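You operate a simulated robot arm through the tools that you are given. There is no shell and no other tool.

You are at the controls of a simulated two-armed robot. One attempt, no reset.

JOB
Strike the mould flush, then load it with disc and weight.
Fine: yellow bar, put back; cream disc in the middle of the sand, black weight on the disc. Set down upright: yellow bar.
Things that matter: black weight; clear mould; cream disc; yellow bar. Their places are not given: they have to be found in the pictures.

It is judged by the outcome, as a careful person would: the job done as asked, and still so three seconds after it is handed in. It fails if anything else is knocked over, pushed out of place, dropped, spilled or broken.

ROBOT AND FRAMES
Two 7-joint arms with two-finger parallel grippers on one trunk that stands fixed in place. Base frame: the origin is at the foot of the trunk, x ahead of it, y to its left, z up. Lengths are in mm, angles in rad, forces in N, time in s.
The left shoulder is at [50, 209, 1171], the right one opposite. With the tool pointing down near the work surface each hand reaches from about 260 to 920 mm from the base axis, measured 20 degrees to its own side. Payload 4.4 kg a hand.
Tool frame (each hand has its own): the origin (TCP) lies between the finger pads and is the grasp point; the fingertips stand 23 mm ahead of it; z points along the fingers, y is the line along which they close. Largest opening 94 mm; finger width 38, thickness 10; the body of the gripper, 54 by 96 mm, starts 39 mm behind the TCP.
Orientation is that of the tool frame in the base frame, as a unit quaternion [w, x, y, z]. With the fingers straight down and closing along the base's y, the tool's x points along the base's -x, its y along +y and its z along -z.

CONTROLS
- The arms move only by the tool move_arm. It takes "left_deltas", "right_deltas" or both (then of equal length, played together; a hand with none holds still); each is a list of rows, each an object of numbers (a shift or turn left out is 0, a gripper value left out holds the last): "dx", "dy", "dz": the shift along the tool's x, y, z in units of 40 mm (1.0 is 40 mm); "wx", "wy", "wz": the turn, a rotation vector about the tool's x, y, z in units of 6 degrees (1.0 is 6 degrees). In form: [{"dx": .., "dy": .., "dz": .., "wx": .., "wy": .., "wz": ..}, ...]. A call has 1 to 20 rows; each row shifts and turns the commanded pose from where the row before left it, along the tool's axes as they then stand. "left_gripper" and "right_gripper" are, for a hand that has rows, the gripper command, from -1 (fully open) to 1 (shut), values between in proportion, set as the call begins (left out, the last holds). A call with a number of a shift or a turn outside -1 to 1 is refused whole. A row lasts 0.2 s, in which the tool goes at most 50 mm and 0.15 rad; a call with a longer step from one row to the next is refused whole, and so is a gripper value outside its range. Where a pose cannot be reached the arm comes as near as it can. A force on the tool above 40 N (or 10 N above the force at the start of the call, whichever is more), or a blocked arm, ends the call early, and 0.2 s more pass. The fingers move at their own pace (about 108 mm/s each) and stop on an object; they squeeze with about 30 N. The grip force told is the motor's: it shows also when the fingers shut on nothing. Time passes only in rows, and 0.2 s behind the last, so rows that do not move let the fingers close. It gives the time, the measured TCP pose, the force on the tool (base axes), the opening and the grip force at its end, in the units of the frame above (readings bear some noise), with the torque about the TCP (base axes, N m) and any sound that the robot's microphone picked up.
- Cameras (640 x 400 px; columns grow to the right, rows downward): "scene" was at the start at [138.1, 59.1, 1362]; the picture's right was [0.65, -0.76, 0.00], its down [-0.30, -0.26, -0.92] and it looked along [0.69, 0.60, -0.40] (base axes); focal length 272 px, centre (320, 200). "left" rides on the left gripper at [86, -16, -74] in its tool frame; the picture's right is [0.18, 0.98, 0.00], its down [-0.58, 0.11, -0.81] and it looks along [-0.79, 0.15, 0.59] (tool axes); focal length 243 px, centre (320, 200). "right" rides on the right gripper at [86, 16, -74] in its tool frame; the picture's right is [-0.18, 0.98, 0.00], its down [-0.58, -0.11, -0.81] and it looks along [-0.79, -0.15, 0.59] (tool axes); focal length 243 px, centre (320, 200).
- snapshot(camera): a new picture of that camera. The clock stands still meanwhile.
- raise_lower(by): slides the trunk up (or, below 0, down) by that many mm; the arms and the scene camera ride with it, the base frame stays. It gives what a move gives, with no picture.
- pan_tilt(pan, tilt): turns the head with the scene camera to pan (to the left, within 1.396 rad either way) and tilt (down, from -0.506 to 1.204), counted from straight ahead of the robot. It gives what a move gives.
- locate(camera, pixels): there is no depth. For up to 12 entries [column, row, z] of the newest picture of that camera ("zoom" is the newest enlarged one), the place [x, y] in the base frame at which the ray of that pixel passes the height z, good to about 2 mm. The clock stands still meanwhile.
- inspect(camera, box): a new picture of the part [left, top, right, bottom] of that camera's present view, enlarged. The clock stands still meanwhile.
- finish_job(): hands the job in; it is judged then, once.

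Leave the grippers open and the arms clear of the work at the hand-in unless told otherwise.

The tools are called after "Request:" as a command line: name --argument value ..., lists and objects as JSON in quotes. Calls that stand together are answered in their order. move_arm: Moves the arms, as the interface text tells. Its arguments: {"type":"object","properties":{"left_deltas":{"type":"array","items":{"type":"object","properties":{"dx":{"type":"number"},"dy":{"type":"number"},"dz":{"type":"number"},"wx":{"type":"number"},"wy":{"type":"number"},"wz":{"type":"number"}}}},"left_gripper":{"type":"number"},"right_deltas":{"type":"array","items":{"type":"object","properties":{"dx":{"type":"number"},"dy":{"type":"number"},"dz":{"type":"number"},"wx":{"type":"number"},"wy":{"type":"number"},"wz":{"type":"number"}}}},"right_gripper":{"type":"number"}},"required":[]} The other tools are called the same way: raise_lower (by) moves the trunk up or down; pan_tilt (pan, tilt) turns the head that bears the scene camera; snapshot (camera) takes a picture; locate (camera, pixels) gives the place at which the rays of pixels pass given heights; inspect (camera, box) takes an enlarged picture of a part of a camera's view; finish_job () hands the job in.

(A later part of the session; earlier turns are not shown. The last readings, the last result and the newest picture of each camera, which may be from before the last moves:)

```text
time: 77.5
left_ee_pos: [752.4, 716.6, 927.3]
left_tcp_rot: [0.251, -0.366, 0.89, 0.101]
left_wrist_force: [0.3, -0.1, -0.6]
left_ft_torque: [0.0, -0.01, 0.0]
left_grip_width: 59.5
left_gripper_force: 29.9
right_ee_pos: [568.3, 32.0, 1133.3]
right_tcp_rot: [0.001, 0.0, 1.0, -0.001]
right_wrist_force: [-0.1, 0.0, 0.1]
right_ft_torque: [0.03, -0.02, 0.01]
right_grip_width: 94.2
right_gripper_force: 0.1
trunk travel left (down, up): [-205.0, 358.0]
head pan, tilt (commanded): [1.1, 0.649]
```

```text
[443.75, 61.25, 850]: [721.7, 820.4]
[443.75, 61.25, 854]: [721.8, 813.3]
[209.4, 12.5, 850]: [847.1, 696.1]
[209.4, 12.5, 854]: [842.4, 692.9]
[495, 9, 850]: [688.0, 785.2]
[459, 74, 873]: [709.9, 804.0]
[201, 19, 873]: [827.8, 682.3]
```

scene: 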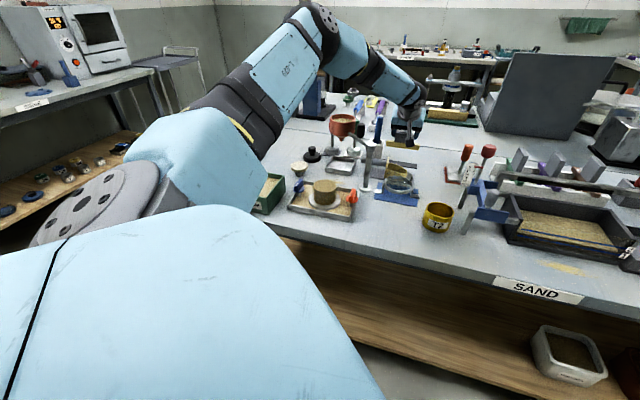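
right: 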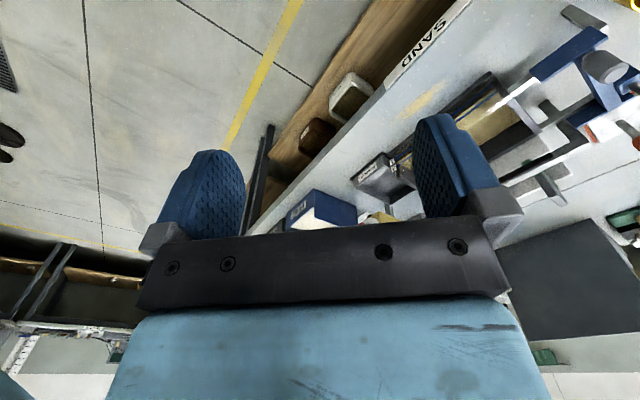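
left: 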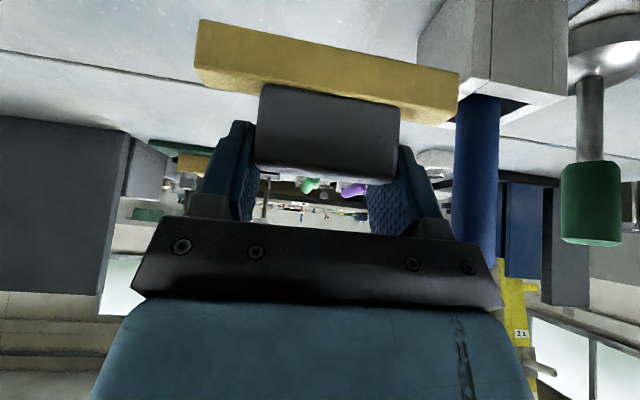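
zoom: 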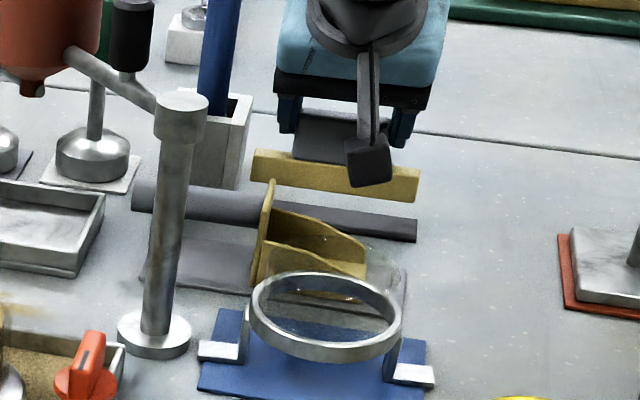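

Those pixels belong to the older picture (40 mm higher), so I'll take a fresh left picture and locate again.

Request:
snapshot --camera "left"

Request:
locate --camera "left" --pixels '[[443.75, 61.25, 850], [443.75, 61.25, 854], [209.4, 12.5, 850], [209.4, 12.5, 854], [495, 9, 850], [459, 74, 873], [201, 19, 873]]'

```text
taken
```

left: 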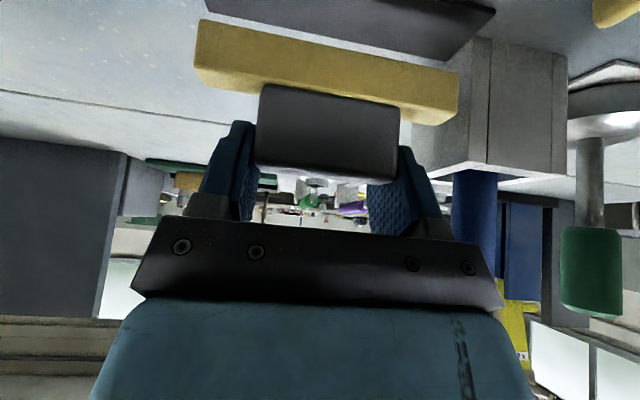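

```text
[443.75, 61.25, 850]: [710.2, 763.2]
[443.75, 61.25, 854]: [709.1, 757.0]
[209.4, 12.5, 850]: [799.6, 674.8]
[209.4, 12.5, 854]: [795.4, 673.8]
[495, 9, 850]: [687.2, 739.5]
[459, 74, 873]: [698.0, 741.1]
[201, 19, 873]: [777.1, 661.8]
```

The bar's front edge stands at n≈1017.5, centre t≈-19.8, versus its original 1018.8 and -19.8, which is a good match. Lowering 17 mm, then feeling for contact.

Request:
raise_lower --by -16

Request:
raise_lower --by -2

Request:
raise_lower --by -2

```text
time: 78.2
left_ee_pos: [751.9, 716.8, 909.9]
left_tcp_rot: [0.251, -0.366, 0.89, 0.101]
left_wrist_force: [0.3, 0.4, -1.0]
left_ft_torque: [-0.01, -0.04, -0.02]
left_grip_width: 59.4
left_gripper_force: 30.2
right_ee_pos: [568.4, 31.8, 1117.3]
right_tcp_rot: [0.002, 0.0, 1.0, 0.0]
right_wrist_force: [-0.2, 0.3, -0.2]
right_ft_torque: [0.02, -0.01, 0.02]
right_grip_width: 94.2
right_gripper_force: 0.0
trunk travel left (down, up): [-189.0, 374.0]
head pan, tilt (commanded): [1.1, 0.649]
```

```text
time: 78.7
left_ee_pos: [752.7, 716.9, 909.5]
left_tcp_rot: [0.252, -0.365, 0.891, 0.1]
left_wrist_force: [-0.6, 0.1, -1.1]
left_ft_torque: [0.04, -0.01, 0.03]
left_grip_width: 59.8
left_gripper_force: 29.8
right_ee_pos: [567.8, 32.8, 1114.9]
right_tcp_rot: [0.001, 0.001, 1.0, 0.0]
right_wrist_force: [0.6, 0.5, 1.1]
right_ft_torque: [0.01, 0.03, -0.01]
right_grip_width: 93.8
right_gripper_force: 0.0
trunk travel left (down, up): [-187.0, 376.0]
head pan, tilt (commanded): [1.1, 0.649]
```

```text
time: 79.2
left_ee_pos: [754.1, 715.6, 906.8]
left_tcp_rot: [0.252, -0.366, 0.89, 0.101]
left_wrist_force: [0.2, -0.3, 0.4]
left_ft_torque: [-0.02, 0.01, -0.04]
left_grip_width: 59.5
left_gripper_force: 29.9
right_ee_pos: [567.8, 31.6, 1114.4]
right_tcp_rot: [-0.001, 0.0, 1.0, -0.001]
right_wrist_force: [-0.4, -0.6, 0.1]
right_ft_torque: [-0.01, -0.03, 0.03]
right_grip_width: 93.8
right_gripper_force: 0.0
trunk travel left (down, up): [-185.0, 378.0]
head pan, tilt (commanded): [1.1, 0.649]
```

Request:
raise_lower --by -1.5

Request:
raise_lower --by -1.5

Request:
inspect --camera "left" --box '[150, 0, 550, 250]'

Request:
inspect --camera "scene" --box '[370, 120, 434, 168]'

```text
time: 79.7
left_ee_pos: [752.8, 716.5, 907.3]
left_tcp_rot: [0.253, -0.365, 0.89, 0.102]
left_wrist_force: [1.4, 1.9, 4.4]
left_ft_torque: [0.27, 0.21, -0.1]
left_grip_width: 59.3
left_gripper_force: 30.0
right_ee_pos: [568.7, 31.4, 1112.4]
right_tcp_rot: [0.001, 0.0, 1.0, 0.001]
right_wrist_force: [-0.1, 0.0, 0.1]
right_ft_torque: [0.02, 0.03, -0.01]
right_grip_width: 93.9
right_gripper_force: 0.0
trunk travel left (down, up): [-184.0, 380.0]
head pan, tilt (commanded): [1.1, 0.649]
```

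```text
time: 80.2
left_ee_pos: [752.3, 716.0, 907.0]
left_tcp_rot: [0.253, -0.366, 0.89, 0.101]
left_wrist_force: [2.5, 2.6, 9.7]
left_ft_torque: [0.43, 0.19, -0.04]
left_grip_width: 59.5
left_gripper_force: 30.0
right_ee_pos: [567.8, 31.4, 1110.7]
right_tcp_rot: [0.001, 0.0, 1.0, 0.001]
right_wrist_force: [0.5, 0.5, -0.2]
right_ft_torque: [-0.04, -0.01, 0.0]
right_grip_width: 94.1
right_gripper_force: 0.2
trunk travel left (down, up): [-182.0, 381.0]
head pan, tilt (commanded): [1.1, 0.649]
```

```text
1.60 times, centred on (350, 125) of left
```

zoom: 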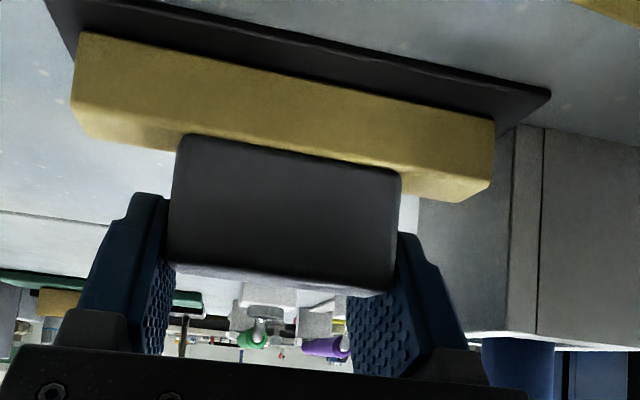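

```text
8.33 times, centred on (402, 144) of scene
```

zoom: 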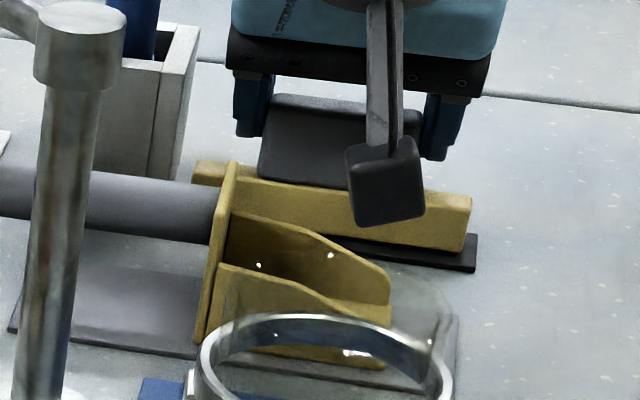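

The bar rests on its rest at its old spot (contact 9.7 N). Easing up 1.5 mm, then opening the fingers.

Request:
raise_lower --by 1.3

Request:
move_arm --left_deltas '[{}, {}, {}]' --left_gripper -0.7

Request:
inspect --camera "left" --box '[150, 0, 550, 250]'

Request:
inspect --camera "scene" --box '[370, 120, 434, 168]'

```text
time: 80.7
left_ee_pos: [752.5, 715.5, 906.7]
left_tcp_rot: [0.252, -0.365, 0.891, 0.099]
left_wrist_force: [4.0, 2.7, 8.1]
left_ft_torque: [0.24, -0.09, -0.02]
left_grip_width: 59.6
left_gripper_force: 30.0
right_ee_pos: [566.6, 30.7, 1111.5]
right_tcp_rot: [0.0, 0.0, 1.0, 0.0]
right_wrist_force: [-0.1, -0.9, -0.3]
right_ft_torque: [-0.01, -0.01, 0.01]
right_grip_width: 94.0
right_gripper_force: 0.1
trunk travel left (down, up): [-183.0, 380.0]
head pan, tilt (commanded): [1.1, 0.649]
```

```text
time: 81.5
left_ee_pos: [753.0, 716.3, 905.1]
left_tcp_rot: [0.252, -0.365, 0.89, 0.101]
left_wrist_force: [-1.1, 0.2, 0.7]
left_ft_torque: [0.02, -0.01, 0.02]
left_grip_width: 79.9
left_gripper_force: 0.1
right_ee_pos: [567.9, 31.7, 1111.8]
right_tcp_rot: [0.001, -0.001, 1.0, 0.0]
right_wrist_force: [0.0, -0.1, -0.5]
right_ft_torque: [0.03, 0.0, -0.01]
right_grip_width: 94.1
right_gripper_force: 0.1
trunk travel left (down, up): [-183.0, 380.0]
head pan, tilt (commanded): [1.1, 0.649]
```

```text
1.60 times, centred on (350, 125) of left
```

zoom: 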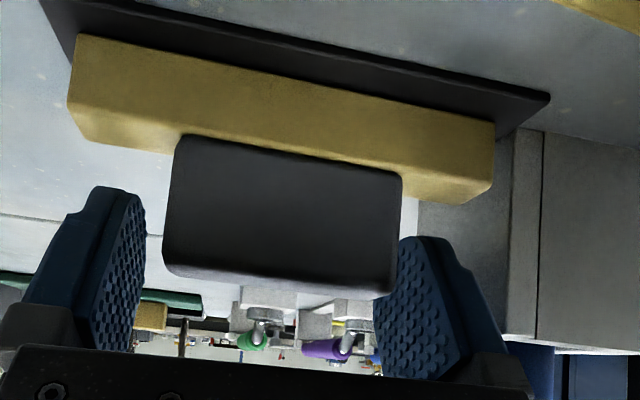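

```text
8.33 times, centred on (402, 144) of scene
```

zoom: 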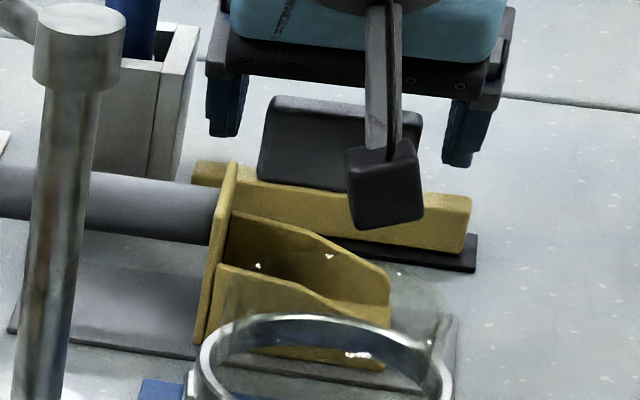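

The bar stands upright on its rest. Opening fully, then raising the trunk straight up.

Request:
move_arm --left_deltas '[{}, {}]' --left_gripper -1

Request:
raise_lower --by 30

Request:
raise_lower --by 70

Request:
inspect --camera "left" --box '[150, 0, 550, 250]'

Request:
snapshot --camera "scene"

Request:
inspect --camera "scene" --box '[350, 140, 430, 210]'

```text
time: 82.1
left_ee_pos: [753.4, 716.2, 905.2]
left_tcp_rot: [0.251, -0.365, 0.891, 0.101]
left_wrist_force: [0.0, 0.4, -0.1]
left_ft_torque: [-0.02, 0.01, -0.03]
left_grip_width: 93.9
left_gripper_force: 0.0
right_ee_pos: [568.2, 32.2, 1111.9]
right_tcp_rot: [0.001, 0.001, 1.0, 0.0]
right_wrist_force: [0.3, 0.2, -0.1]
right_ft_torque: [0.05, -0.01, -0.03]
right_grip_width: 94.3
right_gripper_force: 0.1
trunk travel left (down, up): [-183.0, 380.0]
head pan, tilt (commanded): [1.1, 0.649]
```

```text
time: 82.9
left_ee_pos: [753.0, 717.0, 935.5]
left_tcp_rot: [0.251, -0.366, 0.89, 0.101]
left_wrist_force: [0.1, -0.2, -0.4]
left_ft_torque: [0.01, 0.01, -0.01]
left_grip_width: 94.0
left_gripper_force: 0.0
right_ee_pos: [568.7, 31.9, 1140.8]
right_tcp_rot: [0.0, 0.0, 1.0, 0.0]
right_wrist_force: [0.0, 1.1, -0.2]
right_ft_torque: [-0.01, 0.02, 0.01]
right_grip_width: 94.0
right_gripper_force: 0.0
trunk travel left (down, up): [-213.0, 350.0]
head pan, tilt (commanded): [1.1, 0.649]
```

```text
time: 84.0
left_ee_pos: [752.9, 717.8, 1005.0]
left_tcp_rot: [0.251, -0.366, 0.89, 0.101]
left_wrist_force: [0.0, -0.5, -0.2]
left_ft_torque: [0.0, 0.0, -0.01]
left_grip_width: 93.8
left_gripper_force: 0.0
right_ee_pos: [567.6, 31.7, 1211.0]
right_tcp_rot: [0.0, 0.001, 1.0, 0.0]
right_wrist_force: [-0.1, 0.6, -0.6]
right_ft_torque: [0.0, 0.01, 0.0]
right_grip_width: 94.1
right_gripper_force: 0.1
trunk travel left (down, up): [-283.0, 280.0]
head pan, tilt (commanded): [1.1, 0.649]
```

```text
1.60 times, centred on (350, 125) of left
```

zoom: 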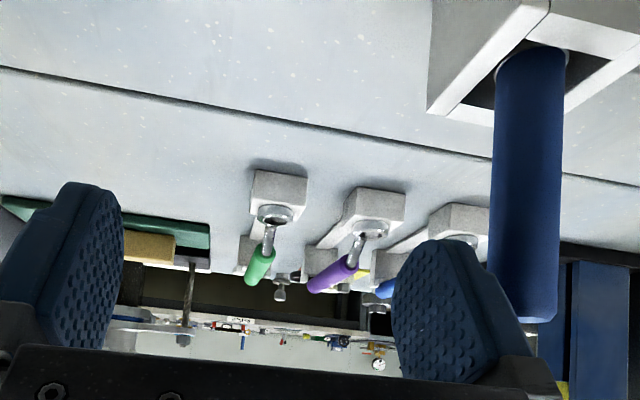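

```text
taken
```

scene: 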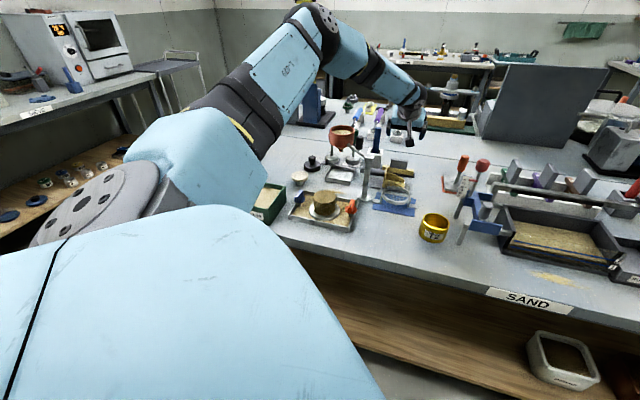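

```text
5.71 times, centred on (390, 175) of scene
```

zoom: 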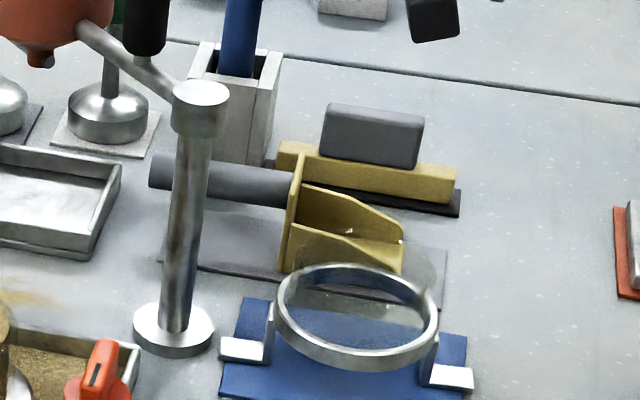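

The bar is back on its rest, upright. Checking whether the stand moved from the earlier touch: locating its base centre now.

Request:
locate --camera "scene" --pixels '[[364.3, 197.8, 855], [364.3, 197.8, 850], [369, 158.5, 1000]]'

```text
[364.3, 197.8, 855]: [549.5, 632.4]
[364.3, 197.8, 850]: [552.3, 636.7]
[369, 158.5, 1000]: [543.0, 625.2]
```

The stand's base is at (552,637), exactly as at first, so it's undisturbed. Retreating the left hand from the bar.

Request:
move_arm --left_deltas '[{"dx": 0.434, "dy": -0.0171, "dz": -0.8143}, {"dx": 0.434, "dy": -0.0171, "dz": -0.8143}, {"dx": 0.434, "dy": -0.0171, "dz": -0.8143}, {"dx": 0.434, "dy": -0.0171, "dz": -0.8143}, {"dx": 0.434, "dy": -0.0171, "dz": -0.8143}, {"dx": 0.434, "dy": -0.0171, "dz": -0.8143}, {"dx": 0.434, "dy": -0.0171, "dz": -0.8143}, {}]'

Request:
snapshot --camera "left"

Request:
inspect --camera "left" --box '[230, 0, 420, 130]'

Request:
snapshot --camera "scene"

```text
time: 85.8
left_ee_pos: [597.5, 557.3, 1136.3]
left_tcp_rot: [0.251, -0.365, 0.891, 0.1]
left_wrist_force: [-0.7, 0.4, 0.5]
left_ft_torque: [0.0, -0.01, -0.03]
left_grip_width: 93.6
left_gripper_force: 0.1
right_ee_pos: [569.1, 32.6, 1211.5]
right_tcp_rot: [0.0, 0.0, 1.0, 0.0]
right_wrist_force: [0.1, -0.6, -0.7]
right_ft_torque: [0.0, 0.02, -0.02]
right_grip_width: 94.2
right_gripper_force: 0.0
trunk travel left (down, up): [-283.0, 280.0]
head pan, tilt (commanded): [1.1, 0.649]
```

```text
taken
```

left: 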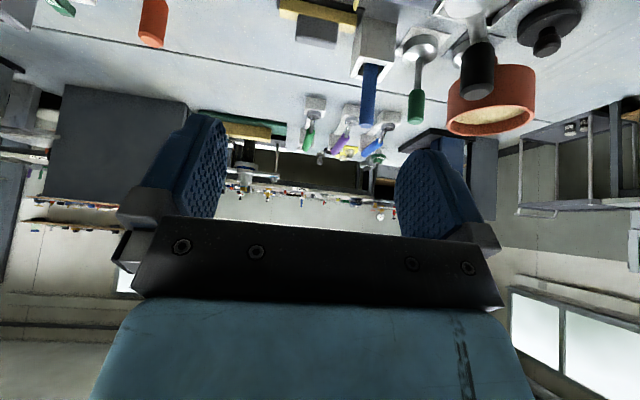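

```text
3.08 times, centred on (325, 65) of left
```

zoom: 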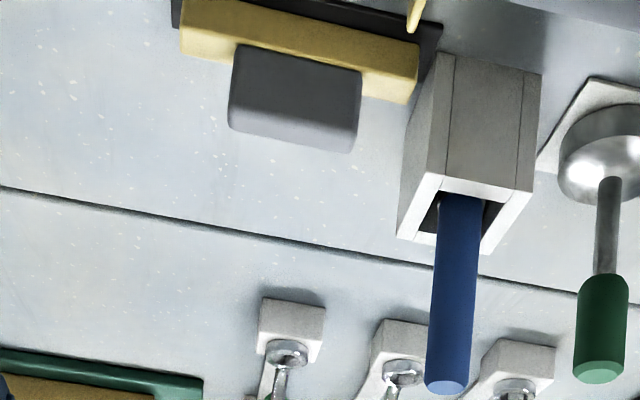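

```text
taken
```

scene: 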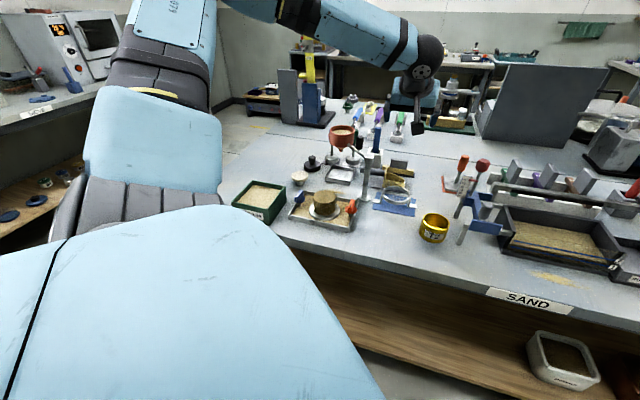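

Bringing the hand vertical, then over toward the disc and weight for a close look, staying high over the stand.

Request:
move_arm --left_deltas '[{"wy": 0.87}, {"wy": 0.86}, {"wy": 0.86}, {"wy": 0.86}, {"wy": 0.86}, {"wy": 0.86}, {"dx": 0.503, "dy": 0.725}, {"dx": 0.503, "dy": 0.725}, {"dx": 0.503, "dy": 0.725}, {"dx": 0.503, "dy": 0.725}, {"dx": 0.503, "dy": 0.725}, {"dx": 0.503, "dy": 0.725}, {"dx": 0.503, "dy": 0.725}, {}]'

Request:
snapshot --camera "scene"

Request:
snapshot --camera "left"

```text
time: 88.8
left_ee_pos: [353.6, 603.6, 1134.6]
left_tcp_rot: [0.005, -0.38, 0.925, -0.001]
left_wrist_force: [0.2, -0.3, 0.3]
left_ft_torque: [0.01, 0.0, 0.0]
left_grip_width: 94.4
left_gripper_force: 0.0
right_ee_pos: [568.0, 31.1, 1211.3]
right_tcp_rot: [0.001, 0.0, 1.0, 0.002]
right_wrist_force: [-0.2, -0.4, 0.5]
right_ft_torque: [0.03, 0.01, -0.01]
right_grip_width: 93.8
right_gripper_force: 0.0
trunk travel left (down, up): [-283.0, 280.0]
head pan, tilt (commanded): [1.1, 0.649]
```

```text
taken
```

scene: 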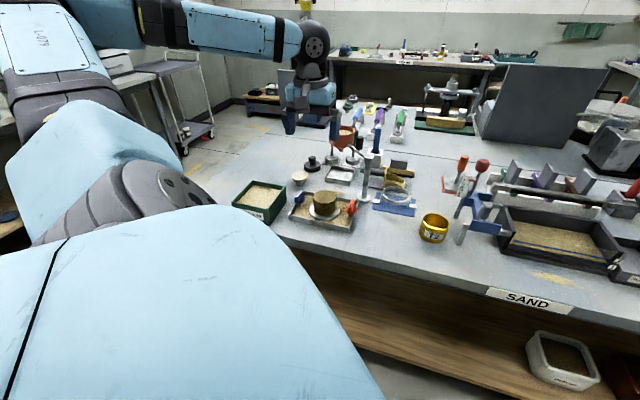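

```text
taken
```

left: 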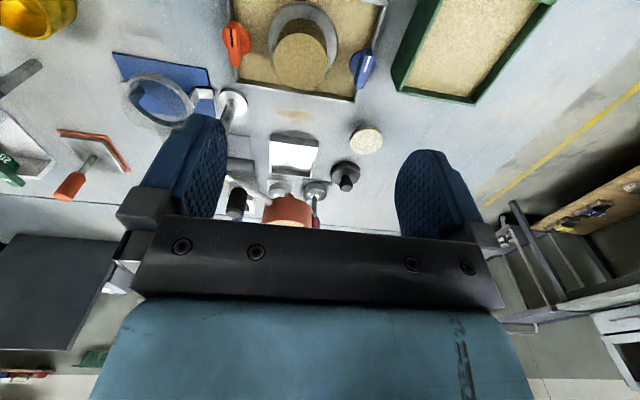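

Good overview: mould (305,45), disc (366,138), weight (345,175). Moving closer to the disc.

Request:
move_arm --left_deltas '[{"dx": -0.306, "dy": 0.309, "dz": 0.675}, {"dx": -0.306, "dy": 0.309, "dz": 0.675}, {"dx": -0.306, "dy": 0.309, "dz": 0.675}, {"dx": -0.306, "dy": 0.309, "dz": 0.675}, {"dx": -0.306, "dy": 0.309, "dz": 0.675}, {}]'

Request:
snapshot --camera "left"

Request:
inspect --camera "left" --box '[230, 30, 430, 220]'

```text
time: 90.2
left_ee_pos: [356.2, 689.6, 1000.2]
left_tcp_rot: [0.005, -0.378, 0.926, 0.0]
left_wrist_force: [-0.2, 0.0, 0.3]
left_ft_torque: [0.02, 0.02, 0.01]
left_grip_width: 94.3
left_gripper_force: 0.1
right_ee_pos: [568.0, 30.9, 1211.4]
right_tcp_rot: [0.002, 0.0, 1.0, 0.0]
right_wrist_force: [-0.6, -0.1, -0.4]
right_ft_torque: [0.02, 0.03, -0.04]
right_grip_width: 94.0
right_gripper_force: 0.1
trunk travel left (down, up): [-283.0, 280.0]
head pan, tilt (commanded): [1.1, 0.649]
```

```text
taken
```

left: 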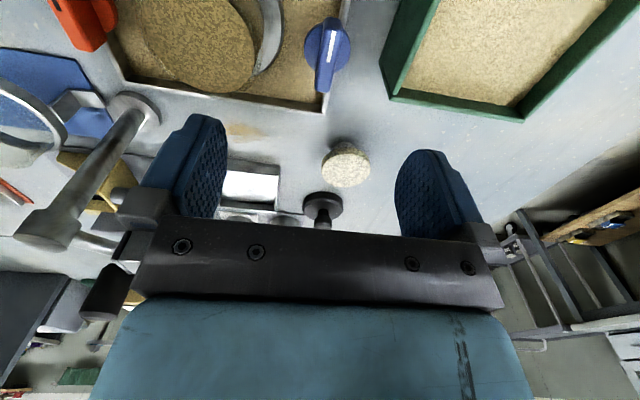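

```text
2.11 times, centred on (330, 125) of left
```

zoom: 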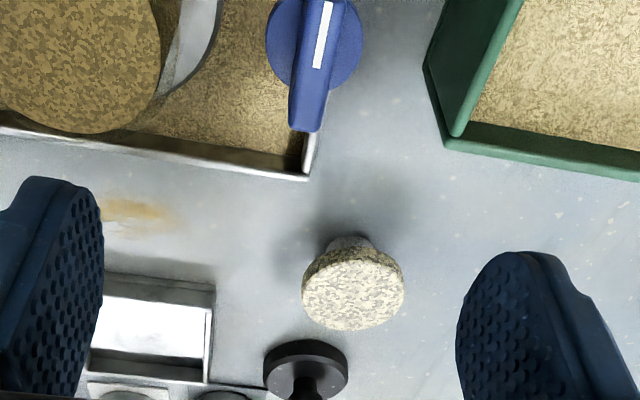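

Enlarging the disc in both cameras for its height and centre.

Request:
inspect --camera "left" --box '[310, 125, 382, 200]'

Request:
inspect --camera "scene" --box '[284, 140, 334, 200]'

```text
5.33 times, centred on (346, 162) of left
```

zoom: 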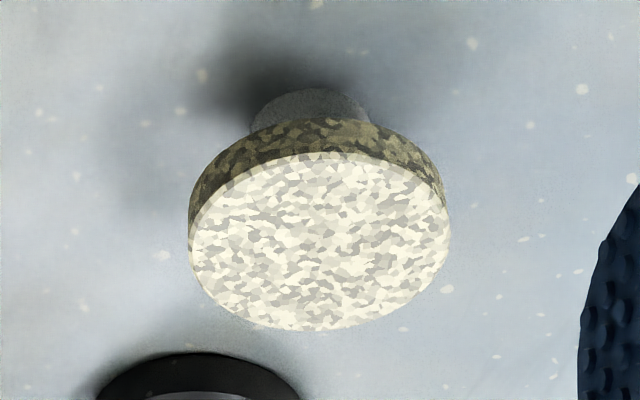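

```text
6.67 times, centred on (309, 170) of scene
```

zoom: 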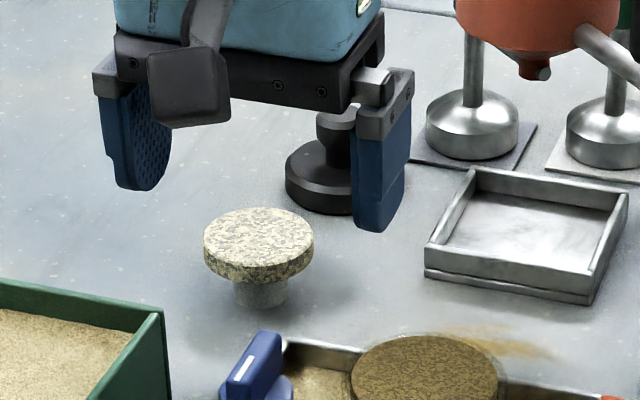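

Locating the disc's top centre from both cameras at several heights.

Request:
locate --camera "left" --pixels '[[346, 169.9, 875], [346, 169.9, 885], [346, 169.9, 895], [321.6, 168.6, 885], [370.4, 168.6, 885], [346.9, 153, 885], [344.1, 186.6, 885]]'

Request:
snapshot --camera "scene"

Request:
locate --camera "scene" --pixels '[[299.8, 175.5, 875], [299.8, 175.5, 885], [299.8, 175.5, 895], [300.2, 184.5, 850], [322, 167, 850], [319.5, 152.5, 880], [319.5, 152.5, 890], [319.5, 152.5, 900]]'

```text
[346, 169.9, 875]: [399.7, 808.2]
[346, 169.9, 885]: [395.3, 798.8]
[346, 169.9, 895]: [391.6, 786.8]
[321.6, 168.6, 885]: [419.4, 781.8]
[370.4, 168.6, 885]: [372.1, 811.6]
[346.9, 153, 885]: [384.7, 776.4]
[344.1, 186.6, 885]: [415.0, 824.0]
```

```text
taken
```

scene: 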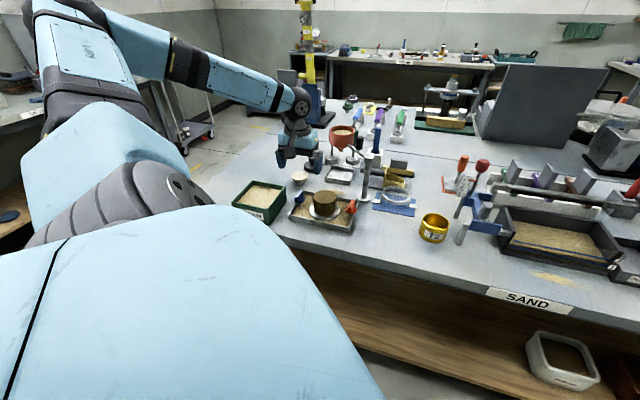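

```text
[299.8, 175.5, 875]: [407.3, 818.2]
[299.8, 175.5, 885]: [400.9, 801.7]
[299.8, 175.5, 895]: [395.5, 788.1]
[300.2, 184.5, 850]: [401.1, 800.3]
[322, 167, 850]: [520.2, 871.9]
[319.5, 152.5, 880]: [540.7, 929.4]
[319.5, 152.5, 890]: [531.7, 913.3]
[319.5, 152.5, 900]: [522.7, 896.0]
```

Disc centre ≈(398,799), top z≈886, about 54 mm across and 10 mm thick, on a narrow stem. Hovering above it at z 960.

Request:
move_arm --left_deltas '[{"dx": -0.663, "dy": 0.3075, "dz": 0.25}, {"dx": -0.663, "dy": 0.3075, "dz": 0.25}, {"dx": -0.663, "dy": 0.3075, "dz": 0.25}, {"dx": -0.663, "dy": 0.3075, "dz": 0.25}, {}]'

Request:
snapshot --camera "left"

Request:
snapshot --camera "scene"

```text
time: 91.4
left_ee_pos: [396.7, 799.1, 960.9]
left_tcp_rot: [0.004, -0.379, 0.926, 0.0]
left_wrist_force: [-0.2, -0.2, 0.1]
left_ft_torque: [-0.01, -0.02, 0.0]
left_grip_width: 94.0
left_gripper_force: 0.1
right_ee_pos: [567.7, 31.3, 1212.9]
right_tcp_rot: [0.001, 0.0, 1.0, 0.0]
right_wrist_force: [-0.9, 0.4, 0.6]
right_ft_torque: [0.01, 0.01, -0.01]
right_grip_width: 94.1
right_gripper_force: 0.0
trunk travel left (down, up): [-283.0, 280.0]
head pan, tilt (commanded): [1.1, 0.649]
```

```text
taken
```

left: 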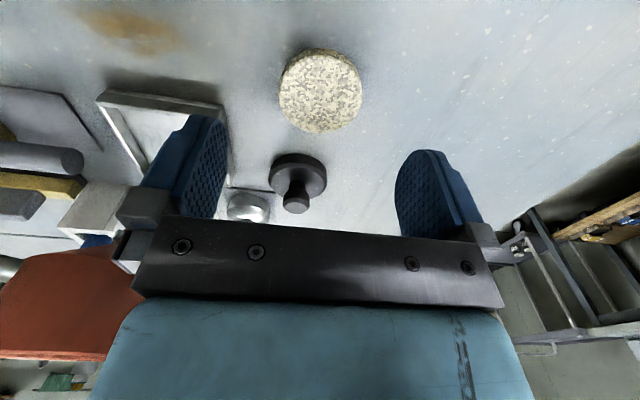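

```text
taken
```

scene: 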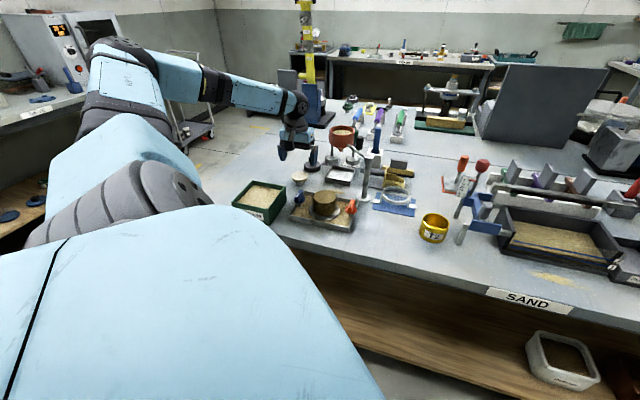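

The disc shows at (320,92), just where the TCP's plumb line falls at that depth (320,94). Enlarging to confirm.

Request:
inspect --camera "left" --box '[265, 35, 375, 145]'

Request:
locate --camera "zoom" --pixels '[[320, 200, 886]]'

```text
3.64 times, centred on (320, 90) of left
```

zoom: 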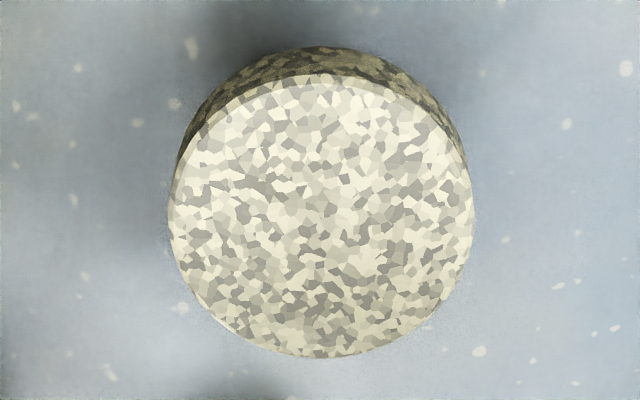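

```text
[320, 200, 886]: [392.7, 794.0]
```

The disc is centred under the hand within 1 mm. Descending to z≈900, so that the fingertips end about level with the disc's underside (the tips must not stick out below it when it's set on the sand).

Request:
move_arm --left_deltas '[{"dz": 0.307}, {"dz": 0.307}, {"dz": 0.307}, {"dz": 0.307}, {"dz": 0.307}, {}]'

Request:
snapshot --camera "left"

Request:
inspect --camera "scene" --box '[270, 135, 340, 200]'

```text
time: 92.8
left_ee_pos: [397.9, 799.5, 899.1]
left_tcp_rot: [0.005, -0.38, 0.925, -0.001]
left_wrist_force: [-0.2, 0.1, 0.7]
left_ft_torque: [0.02, -0.01, -0.02]
left_grip_width: 94.0
left_gripper_force: 0.1
right_ee_pos: [567.6, 31.8, 1212.4]
right_tcp_rot: [0.001, 0.0, 1.0, -0.001]
right_wrist_force: [0.2, 0.2, -0.7]
right_ft_torque: [0.0, 0.01, -0.01]
right_grip_width: 94.1
right_gripper_force: 0.0
trunk travel left (down, up): [-283.0, 280.0]
head pan, tilt (commanded): [1.1, 0.649]
```

```text
taken
```

left: 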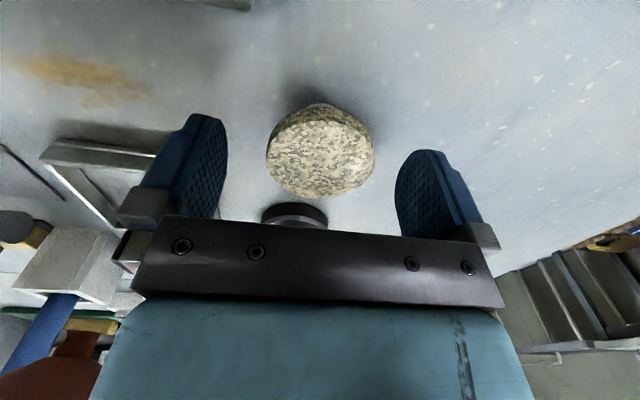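

```text
6.15 times, centred on (305, 168) of scene
```

zoom: 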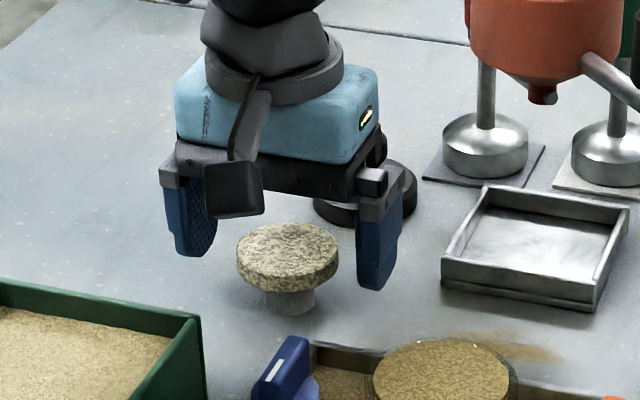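

The disc's top lies about 12.5 mm below the TCP, as planned. Raising 1.5 mm so the tips stay just above its underside, then closing on it.

Request:
move_arm --left_deltas '[{"dz": -0.0375}, {}]'

Request:
move_arm --left_deltas '[{}, {}, {}, {}]' --left_gripper 1

Request:
inspect --camera "left" --box '[200, 80, 440, 220]'

Request:
inspect --camera "scene" --box '[270, 135, 340, 200]'

```text
time: 93.4
left_ee_pos: [398.3, 799.5, 899.6]
left_tcp_rot: [0.005, -0.38, 0.925, -0.001]
left_wrist_force: [0.1, 0.6, -0.2]
left_ft_torque: [-0.01, 0.0, -0.03]
left_grip_width: 93.7
left_gripper_force: 0.0
right_ee_pos: [568.3, 31.0, 1211.6]
right_tcp_rot: [0.0, 0.0, 1.0, 0.0]
right_wrist_force: [0.8, -0.6, -0.6]
right_ft_torque: [0.03, 0.0, -0.01]
right_grip_width: 93.7
right_gripper_force: 0.1
trunk travel left (down, up): [-283.0, 280.0]
head pan, tilt (commanded): [1.1, 0.649]
```

```text
time: 94.4
left_ee_pos: [398.3, 799.5, 898.8]
left_tcp_rot: [0.005, -0.379, 0.925, -0.001]
left_wrist_force: [-0.2, 0.3, 0.7]
left_ft_torque: [-0.03, 0.01, 0.0]
left_grip_width: 54.5
left_gripper_force: 29.9
right_ee_pos: [567.7, 30.6, 1211.6]
right_tcp_rot: [0.0, 0.001, 1.0, 0.0]
right_wrist_force: [-0.1, 0.0, -0.1]
right_ft_torque: [-0.03, 0.01, 0.03]
right_grip_width: 93.9
right_gripper_force: 0.1
trunk travel left (down, up): [-283.0, 280.0]
head pan, tilt (commanded): [1.1, 0.649]
```

```text
2.67 times, centred on (320, 150) of left
```

zoom: 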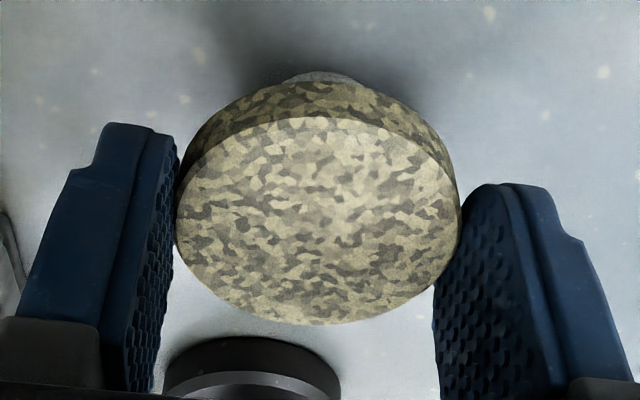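

```text
6.15 times, centred on (305, 168) of scene
```

zoom: 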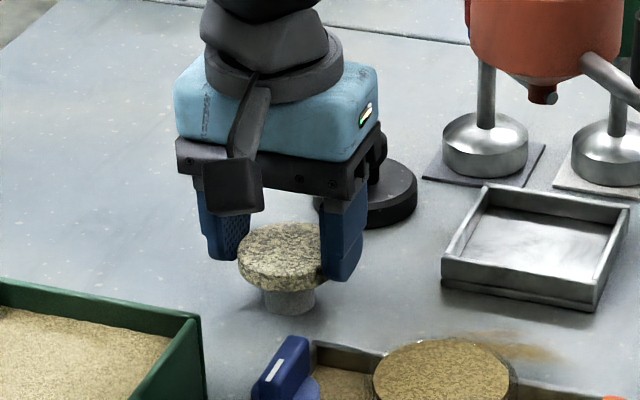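

Gripped at 54.5 mm. Lifting slowly and looking whether the stem stays behind.

Request:
move_arm --left_deltas '[{"dz": -0.2}, {"dz": -0.3}, {"dz": -0.5}, {"dz": -0.5}, {}]'

Request:
inspect --camera "left" --box '[200, 30, 440, 220]'

Request:
inspect --camera "scene" --box '[270, 125, 340, 200]'

```text
time: 95.6
left_ee_pos: [396.1, 799.4, 959.6]
left_tcp_rot: [0.004, -0.379, 0.925, -0.001]
left_wrist_force: [0.2, 1.6, -1.2]
left_ft_torque: [0.03, 0.02, 0.01]
left_grip_width: 54.7
left_gripper_force: 29.5
right_ee_pos: [568.3, 32.1, 1211.5]
right_tcp_rot: [0.0, 0.0, 1.0, 0.0]
right_wrist_force: [0.6, -0.3, 1.5]
right_ft_torque: [0.04, 0.03, 0.0]
right_grip_width: 93.9
right_gripper_force: 0.0
trunk travel left (down, up): [-283.0, 280.0]
head pan, tilt (commanded): [1.1, 0.649]
```

```text
2.11 times, centred on (320, 125) of left
```

zoom: 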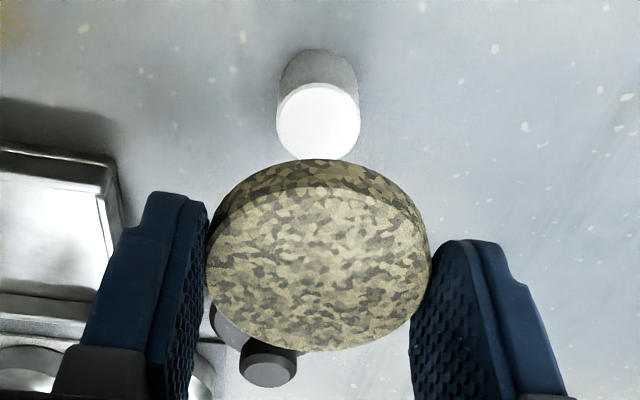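

```text
5.33 times, centred on (305, 162) of scene
```

zoom: 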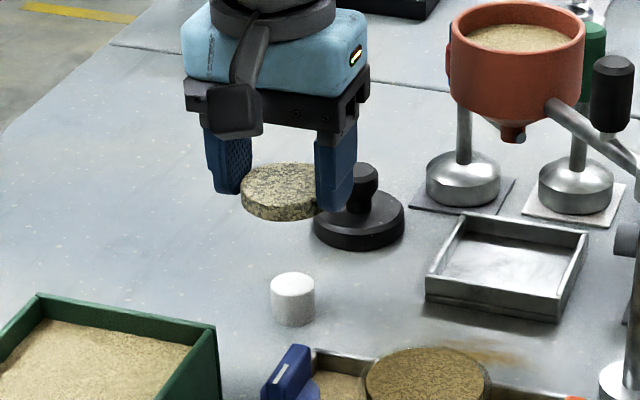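

The disc came away cleanly, and its white pedestal stays standing. Carrying the disc over to above the mould at z≈990.

Request:
move_arm --left_deltas '[{"dx": 0.592, "dy": -0.632, "dz": -0.15}, {"dx": 0.592, "dy": -0.632, "dz": -0.15}, {"dx": 0.592, "dy": -0.632, "dz": -0.15}, {"dx": 0.592, "dy": -0.632, "dz": -0.15}, {"dx": 0.592, "dy": -0.632, "dz": -0.15}, {}]'

Request:
snapshot --camera "left"

Request:
inspect --camera "left" --box '[200, 20, 440, 220]'

Request:
inspect --camera "scene" --box '[280, 140, 376, 228]'

```text
time: 97.0
left_ee_pos: [401.3, 625.0, 990.6]
left_tcp_rot: [0.005, -0.38, 0.925, -0.001]
left_wrist_force: [-0.8, 0.2, -0.4]
left_ft_torque: [0.01, 0.02, 0.01]
left_grip_width: 54.7
left_gripper_force: 29.8
right_ee_pos: [567.9, 32.6, 1211.7]
right_tcp_rot: [0.0, 0.0, 1.0, 0.0]
right_wrist_force: [0.0, 0.0, 0.0]
right_ft_torque: [0.0, -0.01, 0.0]
right_grip_width: 93.9
right_gripper_force: 0.1
trunk travel left (down, up): [-283.0, 280.0]
head pan, tilt (commanded): [1.1, 0.649]
```

```text
taken
```

left: 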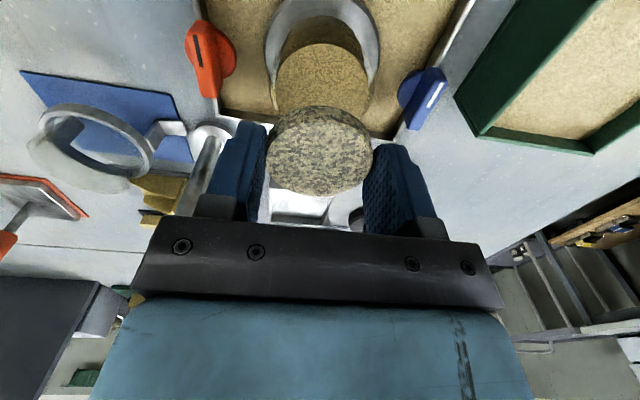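

```text
2.00 times, centred on (320, 120) of left
```

zoom: 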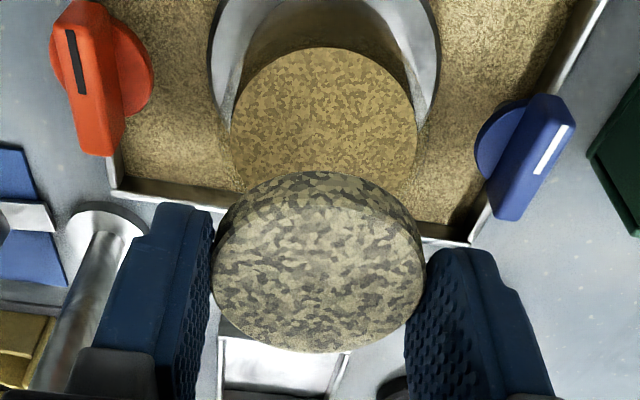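

```text
4.55 times, centred on (328, 184) of scene
```

zoom: 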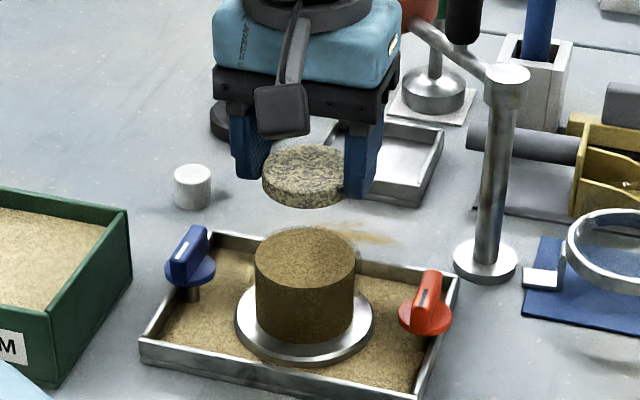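

Locating the sand's edge points from this view to set the disc's centring exactly.

Request:
locate --camera "left" --pixels '[[275.5, 82.5, 909.5], [368, 81, 909.5], [321, 43.5, 909.5], [290, 55, 909.5], [353, 55, 909.5], [267, 152, 978], [373.5, 152, 978], [322, 106, 978], [318, 195.5, 978]]'

Request:
inspect --camera "left" --box '[255, 25, 385, 205]'

```text
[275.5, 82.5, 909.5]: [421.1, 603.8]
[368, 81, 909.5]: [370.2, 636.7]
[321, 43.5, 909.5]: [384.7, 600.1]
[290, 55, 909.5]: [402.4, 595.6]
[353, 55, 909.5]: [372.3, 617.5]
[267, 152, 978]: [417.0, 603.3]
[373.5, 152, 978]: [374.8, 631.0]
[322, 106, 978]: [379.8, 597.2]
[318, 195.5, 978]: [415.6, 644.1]
```

```text
2.22 times, centred on (320, 115) of left
```

zoom: 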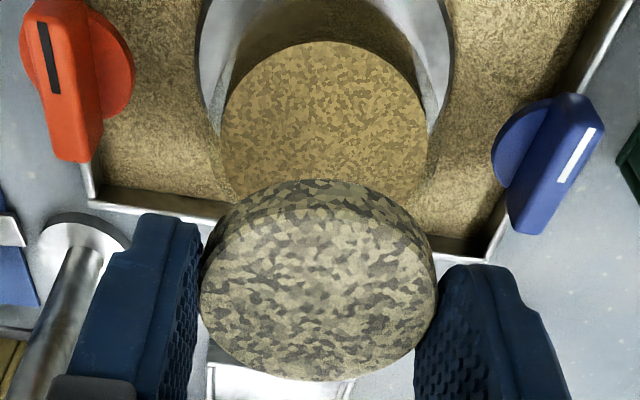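

Sand centre from this view is (400.3,627.4), and the disc is about at the TCP. Shifting 2 mm and descending to just above the sand.

Request:
move_arm --left_deltas '[{"dx": -0.035, "dy": 0.0357, "dz": 0.263}, {"dz": 0.263}, {"dz": 0.263}, {"dz": 0.263}, {"dz": 0.213}, {}]'

Request:
snapshot --camera "left"

Request:
inspect --camera "left" --box '[220, 40, 420, 220]'

Request:
inspect --camera "scene" --box '[295, 165, 355, 220]'

```text
time: 98.4
left_ee_pos: [401.7, 628.5, 939.0]
left_tcp_rot: [0.004, -0.38, 0.925, -0.001]
left_wrist_force: [0.8, -0.7, -1.0]
left_ft_torque: [0.0, -0.03, 0.01]
left_grip_width: 54.6
left_gripper_force: 29.7
right_ee_pos: [567.6, 30.6, 1212.4]
right_tcp_rot: [0.001, 0.0, 1.0, 0.0]
right_wrist_force: [-0.2, -1.0, -0.9]
right_ft_torque: [-0.01, 0.0, 0.02]
right_grip_width: 94.0
right_gripper_force: 0.0
trunk travel left (down, up): [-283.0, 280.0]
head pan, tilt (commanded): [1.1, 0.649]
```

```text
taken
```

left: 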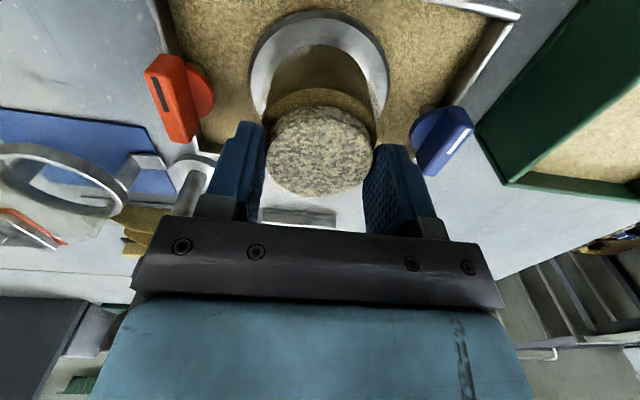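

```text
2.22 times, centred on (320, 130) of left
```

zoom: 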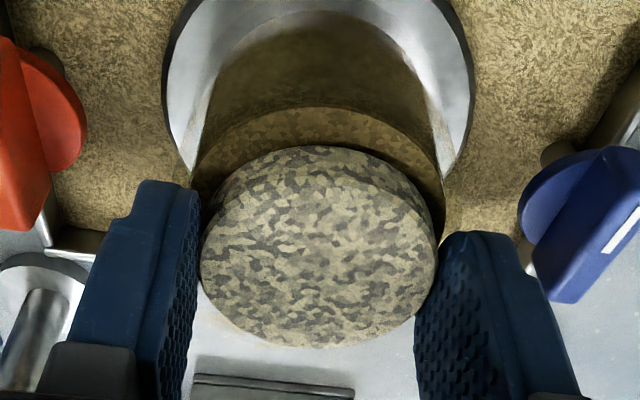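

```text
7.27 times, centred on (325, 192) of scene
```

zoom: 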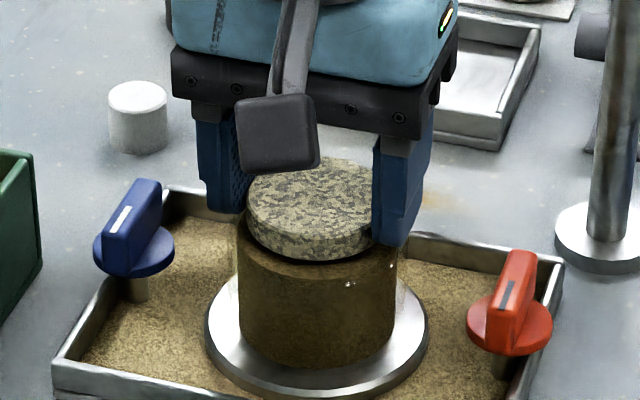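

Close above the sand now. Locating the sand's near edge (320,88.6) and the disc's lower near edge to confirm centring.

Request:
locate --camera "left" --pixels '[[320, 88.6, 909.5], [287, 99, 909.5], [353, 99, 909.5], [320, 106.1, 915.5], [290, 113, 915.5], [350, 113, 915.5]]'

Request:
inspect --camera "left" --box '[255, 65, 385, 155]'

```text
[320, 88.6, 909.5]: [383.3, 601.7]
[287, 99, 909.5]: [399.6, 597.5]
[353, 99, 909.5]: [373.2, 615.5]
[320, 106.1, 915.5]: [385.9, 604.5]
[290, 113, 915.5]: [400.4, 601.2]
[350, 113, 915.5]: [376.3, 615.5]
```

```text
4.44 times, centred on (320, 110) of left
```

zoom: 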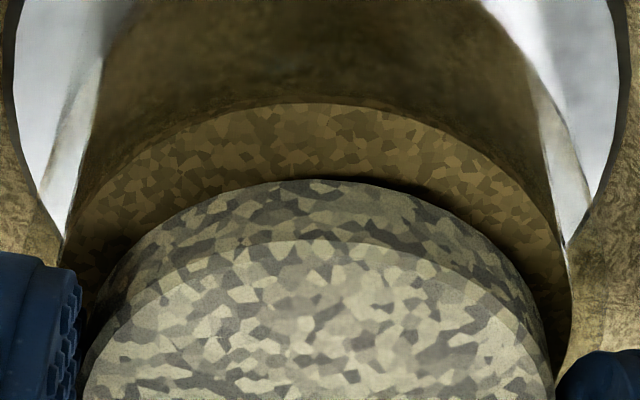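

Disc centre (399.9,627.8) against sand centre (400.6,627.3): concentric within 1 mm. Lowering in small steps until it touches.

Request:
move_arm --left_deltas '[{"dz": 0.025}, {"dz": 0.025}, {"dz": 0.025}]'

Request:
move_arm --left_deltas '[{"dz": 0.025}, {}]'

Request:
move_arm --left_deltas '[{"dz": 0.025}, {}]'

```text
time: 99.2
left_ee_pos: [400.5, 628.5, 936.6]
left_tcp_rot: [0.005, -0.379, 0.925, -0.001]
left_wrist_force: [-0.2, -0.4, -1.5]
left_ft_torque: [-0.01, 0.0, 0.0]
left_grip_width: 54.8
left_gripper_force: 30.1
right_ee_pos: [568.1, 33.3, 1211.1]
right_tcp_rot: [0.0, 0.001, 1.0, 0.0]
right_wrist_force: [-0.4, 0.1, 0.2]
right_ft_torque: [0.01, -0.03, 0.01]
right_grip_width: 93.7
right_gripper_force: 0.1
trunk travel left (down, up): [-283.0, 280.0]
head pan, tilt (commanded): [1.1, 0.649]
```

```text
time: 99.8
left_ee_pos: [402.1, 629.3, 935.5]
left_tcp_rot: [0.004, -0.38, 0.925, -0.001]
left_wrist_force: [-0.8, -0.7, -1.5]
left_ft_torque: [0.01, 0.02, 0.02]
left_grip_width: 54.5
left_gripper_force: 29.8
right_ee_pos: [567.8, 31.9, 1211.1]
right_tcp_rot: [0.0, 0.0, 1.0, 0.0]
right_wrist_force: [0.7, -0.1, 1.0]
right_ft_torque: [0.02, 0.0, 0.0]
right_grip_width: 93.9
right_gripper_force: 0.1
trunk travel left (down, up): [-283.0, 280.0]
head pan, tilt (commanded): [1.1, 0.649]
```

```text
time: 100.4
left_ee_pos: [401.6, 628.7, 935.3]
left_tcp_rot: [0.004, -0.38, 0.925, -0.001]
left_wrist_force: [-0.4, 0.7, 2.9]
left_ft_torque: [0.08, 0.02, -0.02]
left_grip_width: 54.8
left_gripper_force: 29.9
right_ee_pos: [568.0, 31.8, 1211.1]
right_tcp_rot: [0.0, 0.0, 1.0, 0.0]
right_wrist_force: [0.4, -0.3, -0.3]
right_ft_torque: [-0.01, -0.02, 0.0]
right_grip_width: 93.8
right_gripper_force: 0.0
trunk travel left (down, up): [-283.0, 280.0]
head pan, tilt (commanded): [1.1, 0.649]
```

Contact at z≈935 (2.9 N), so the disc sits on the sand. Looking before release.

Request:
inspect --camera "scene" --box '[295, 165, 355, 220]'

Request:
inspect --camera "left" --box '[220, 40, 420, 220]'

```text
7.27 times, centred on (325, 192) of scene
```

zoom: 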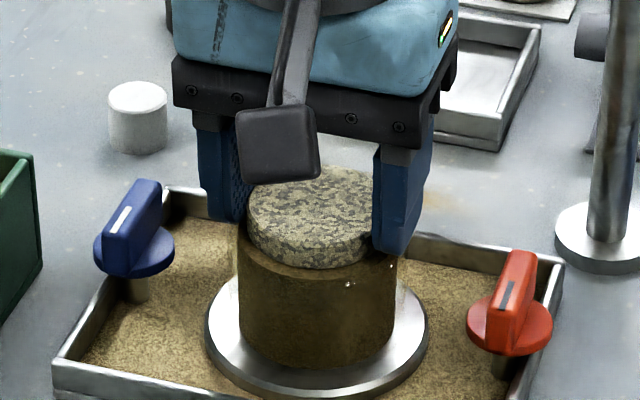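

```text
2.22 times, centred on (320, 130) of left
```

zoom: 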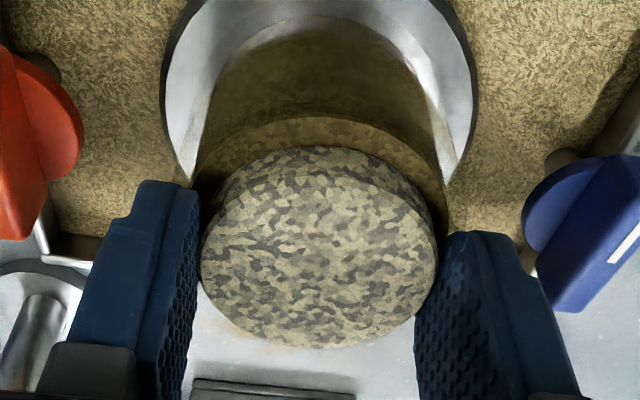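

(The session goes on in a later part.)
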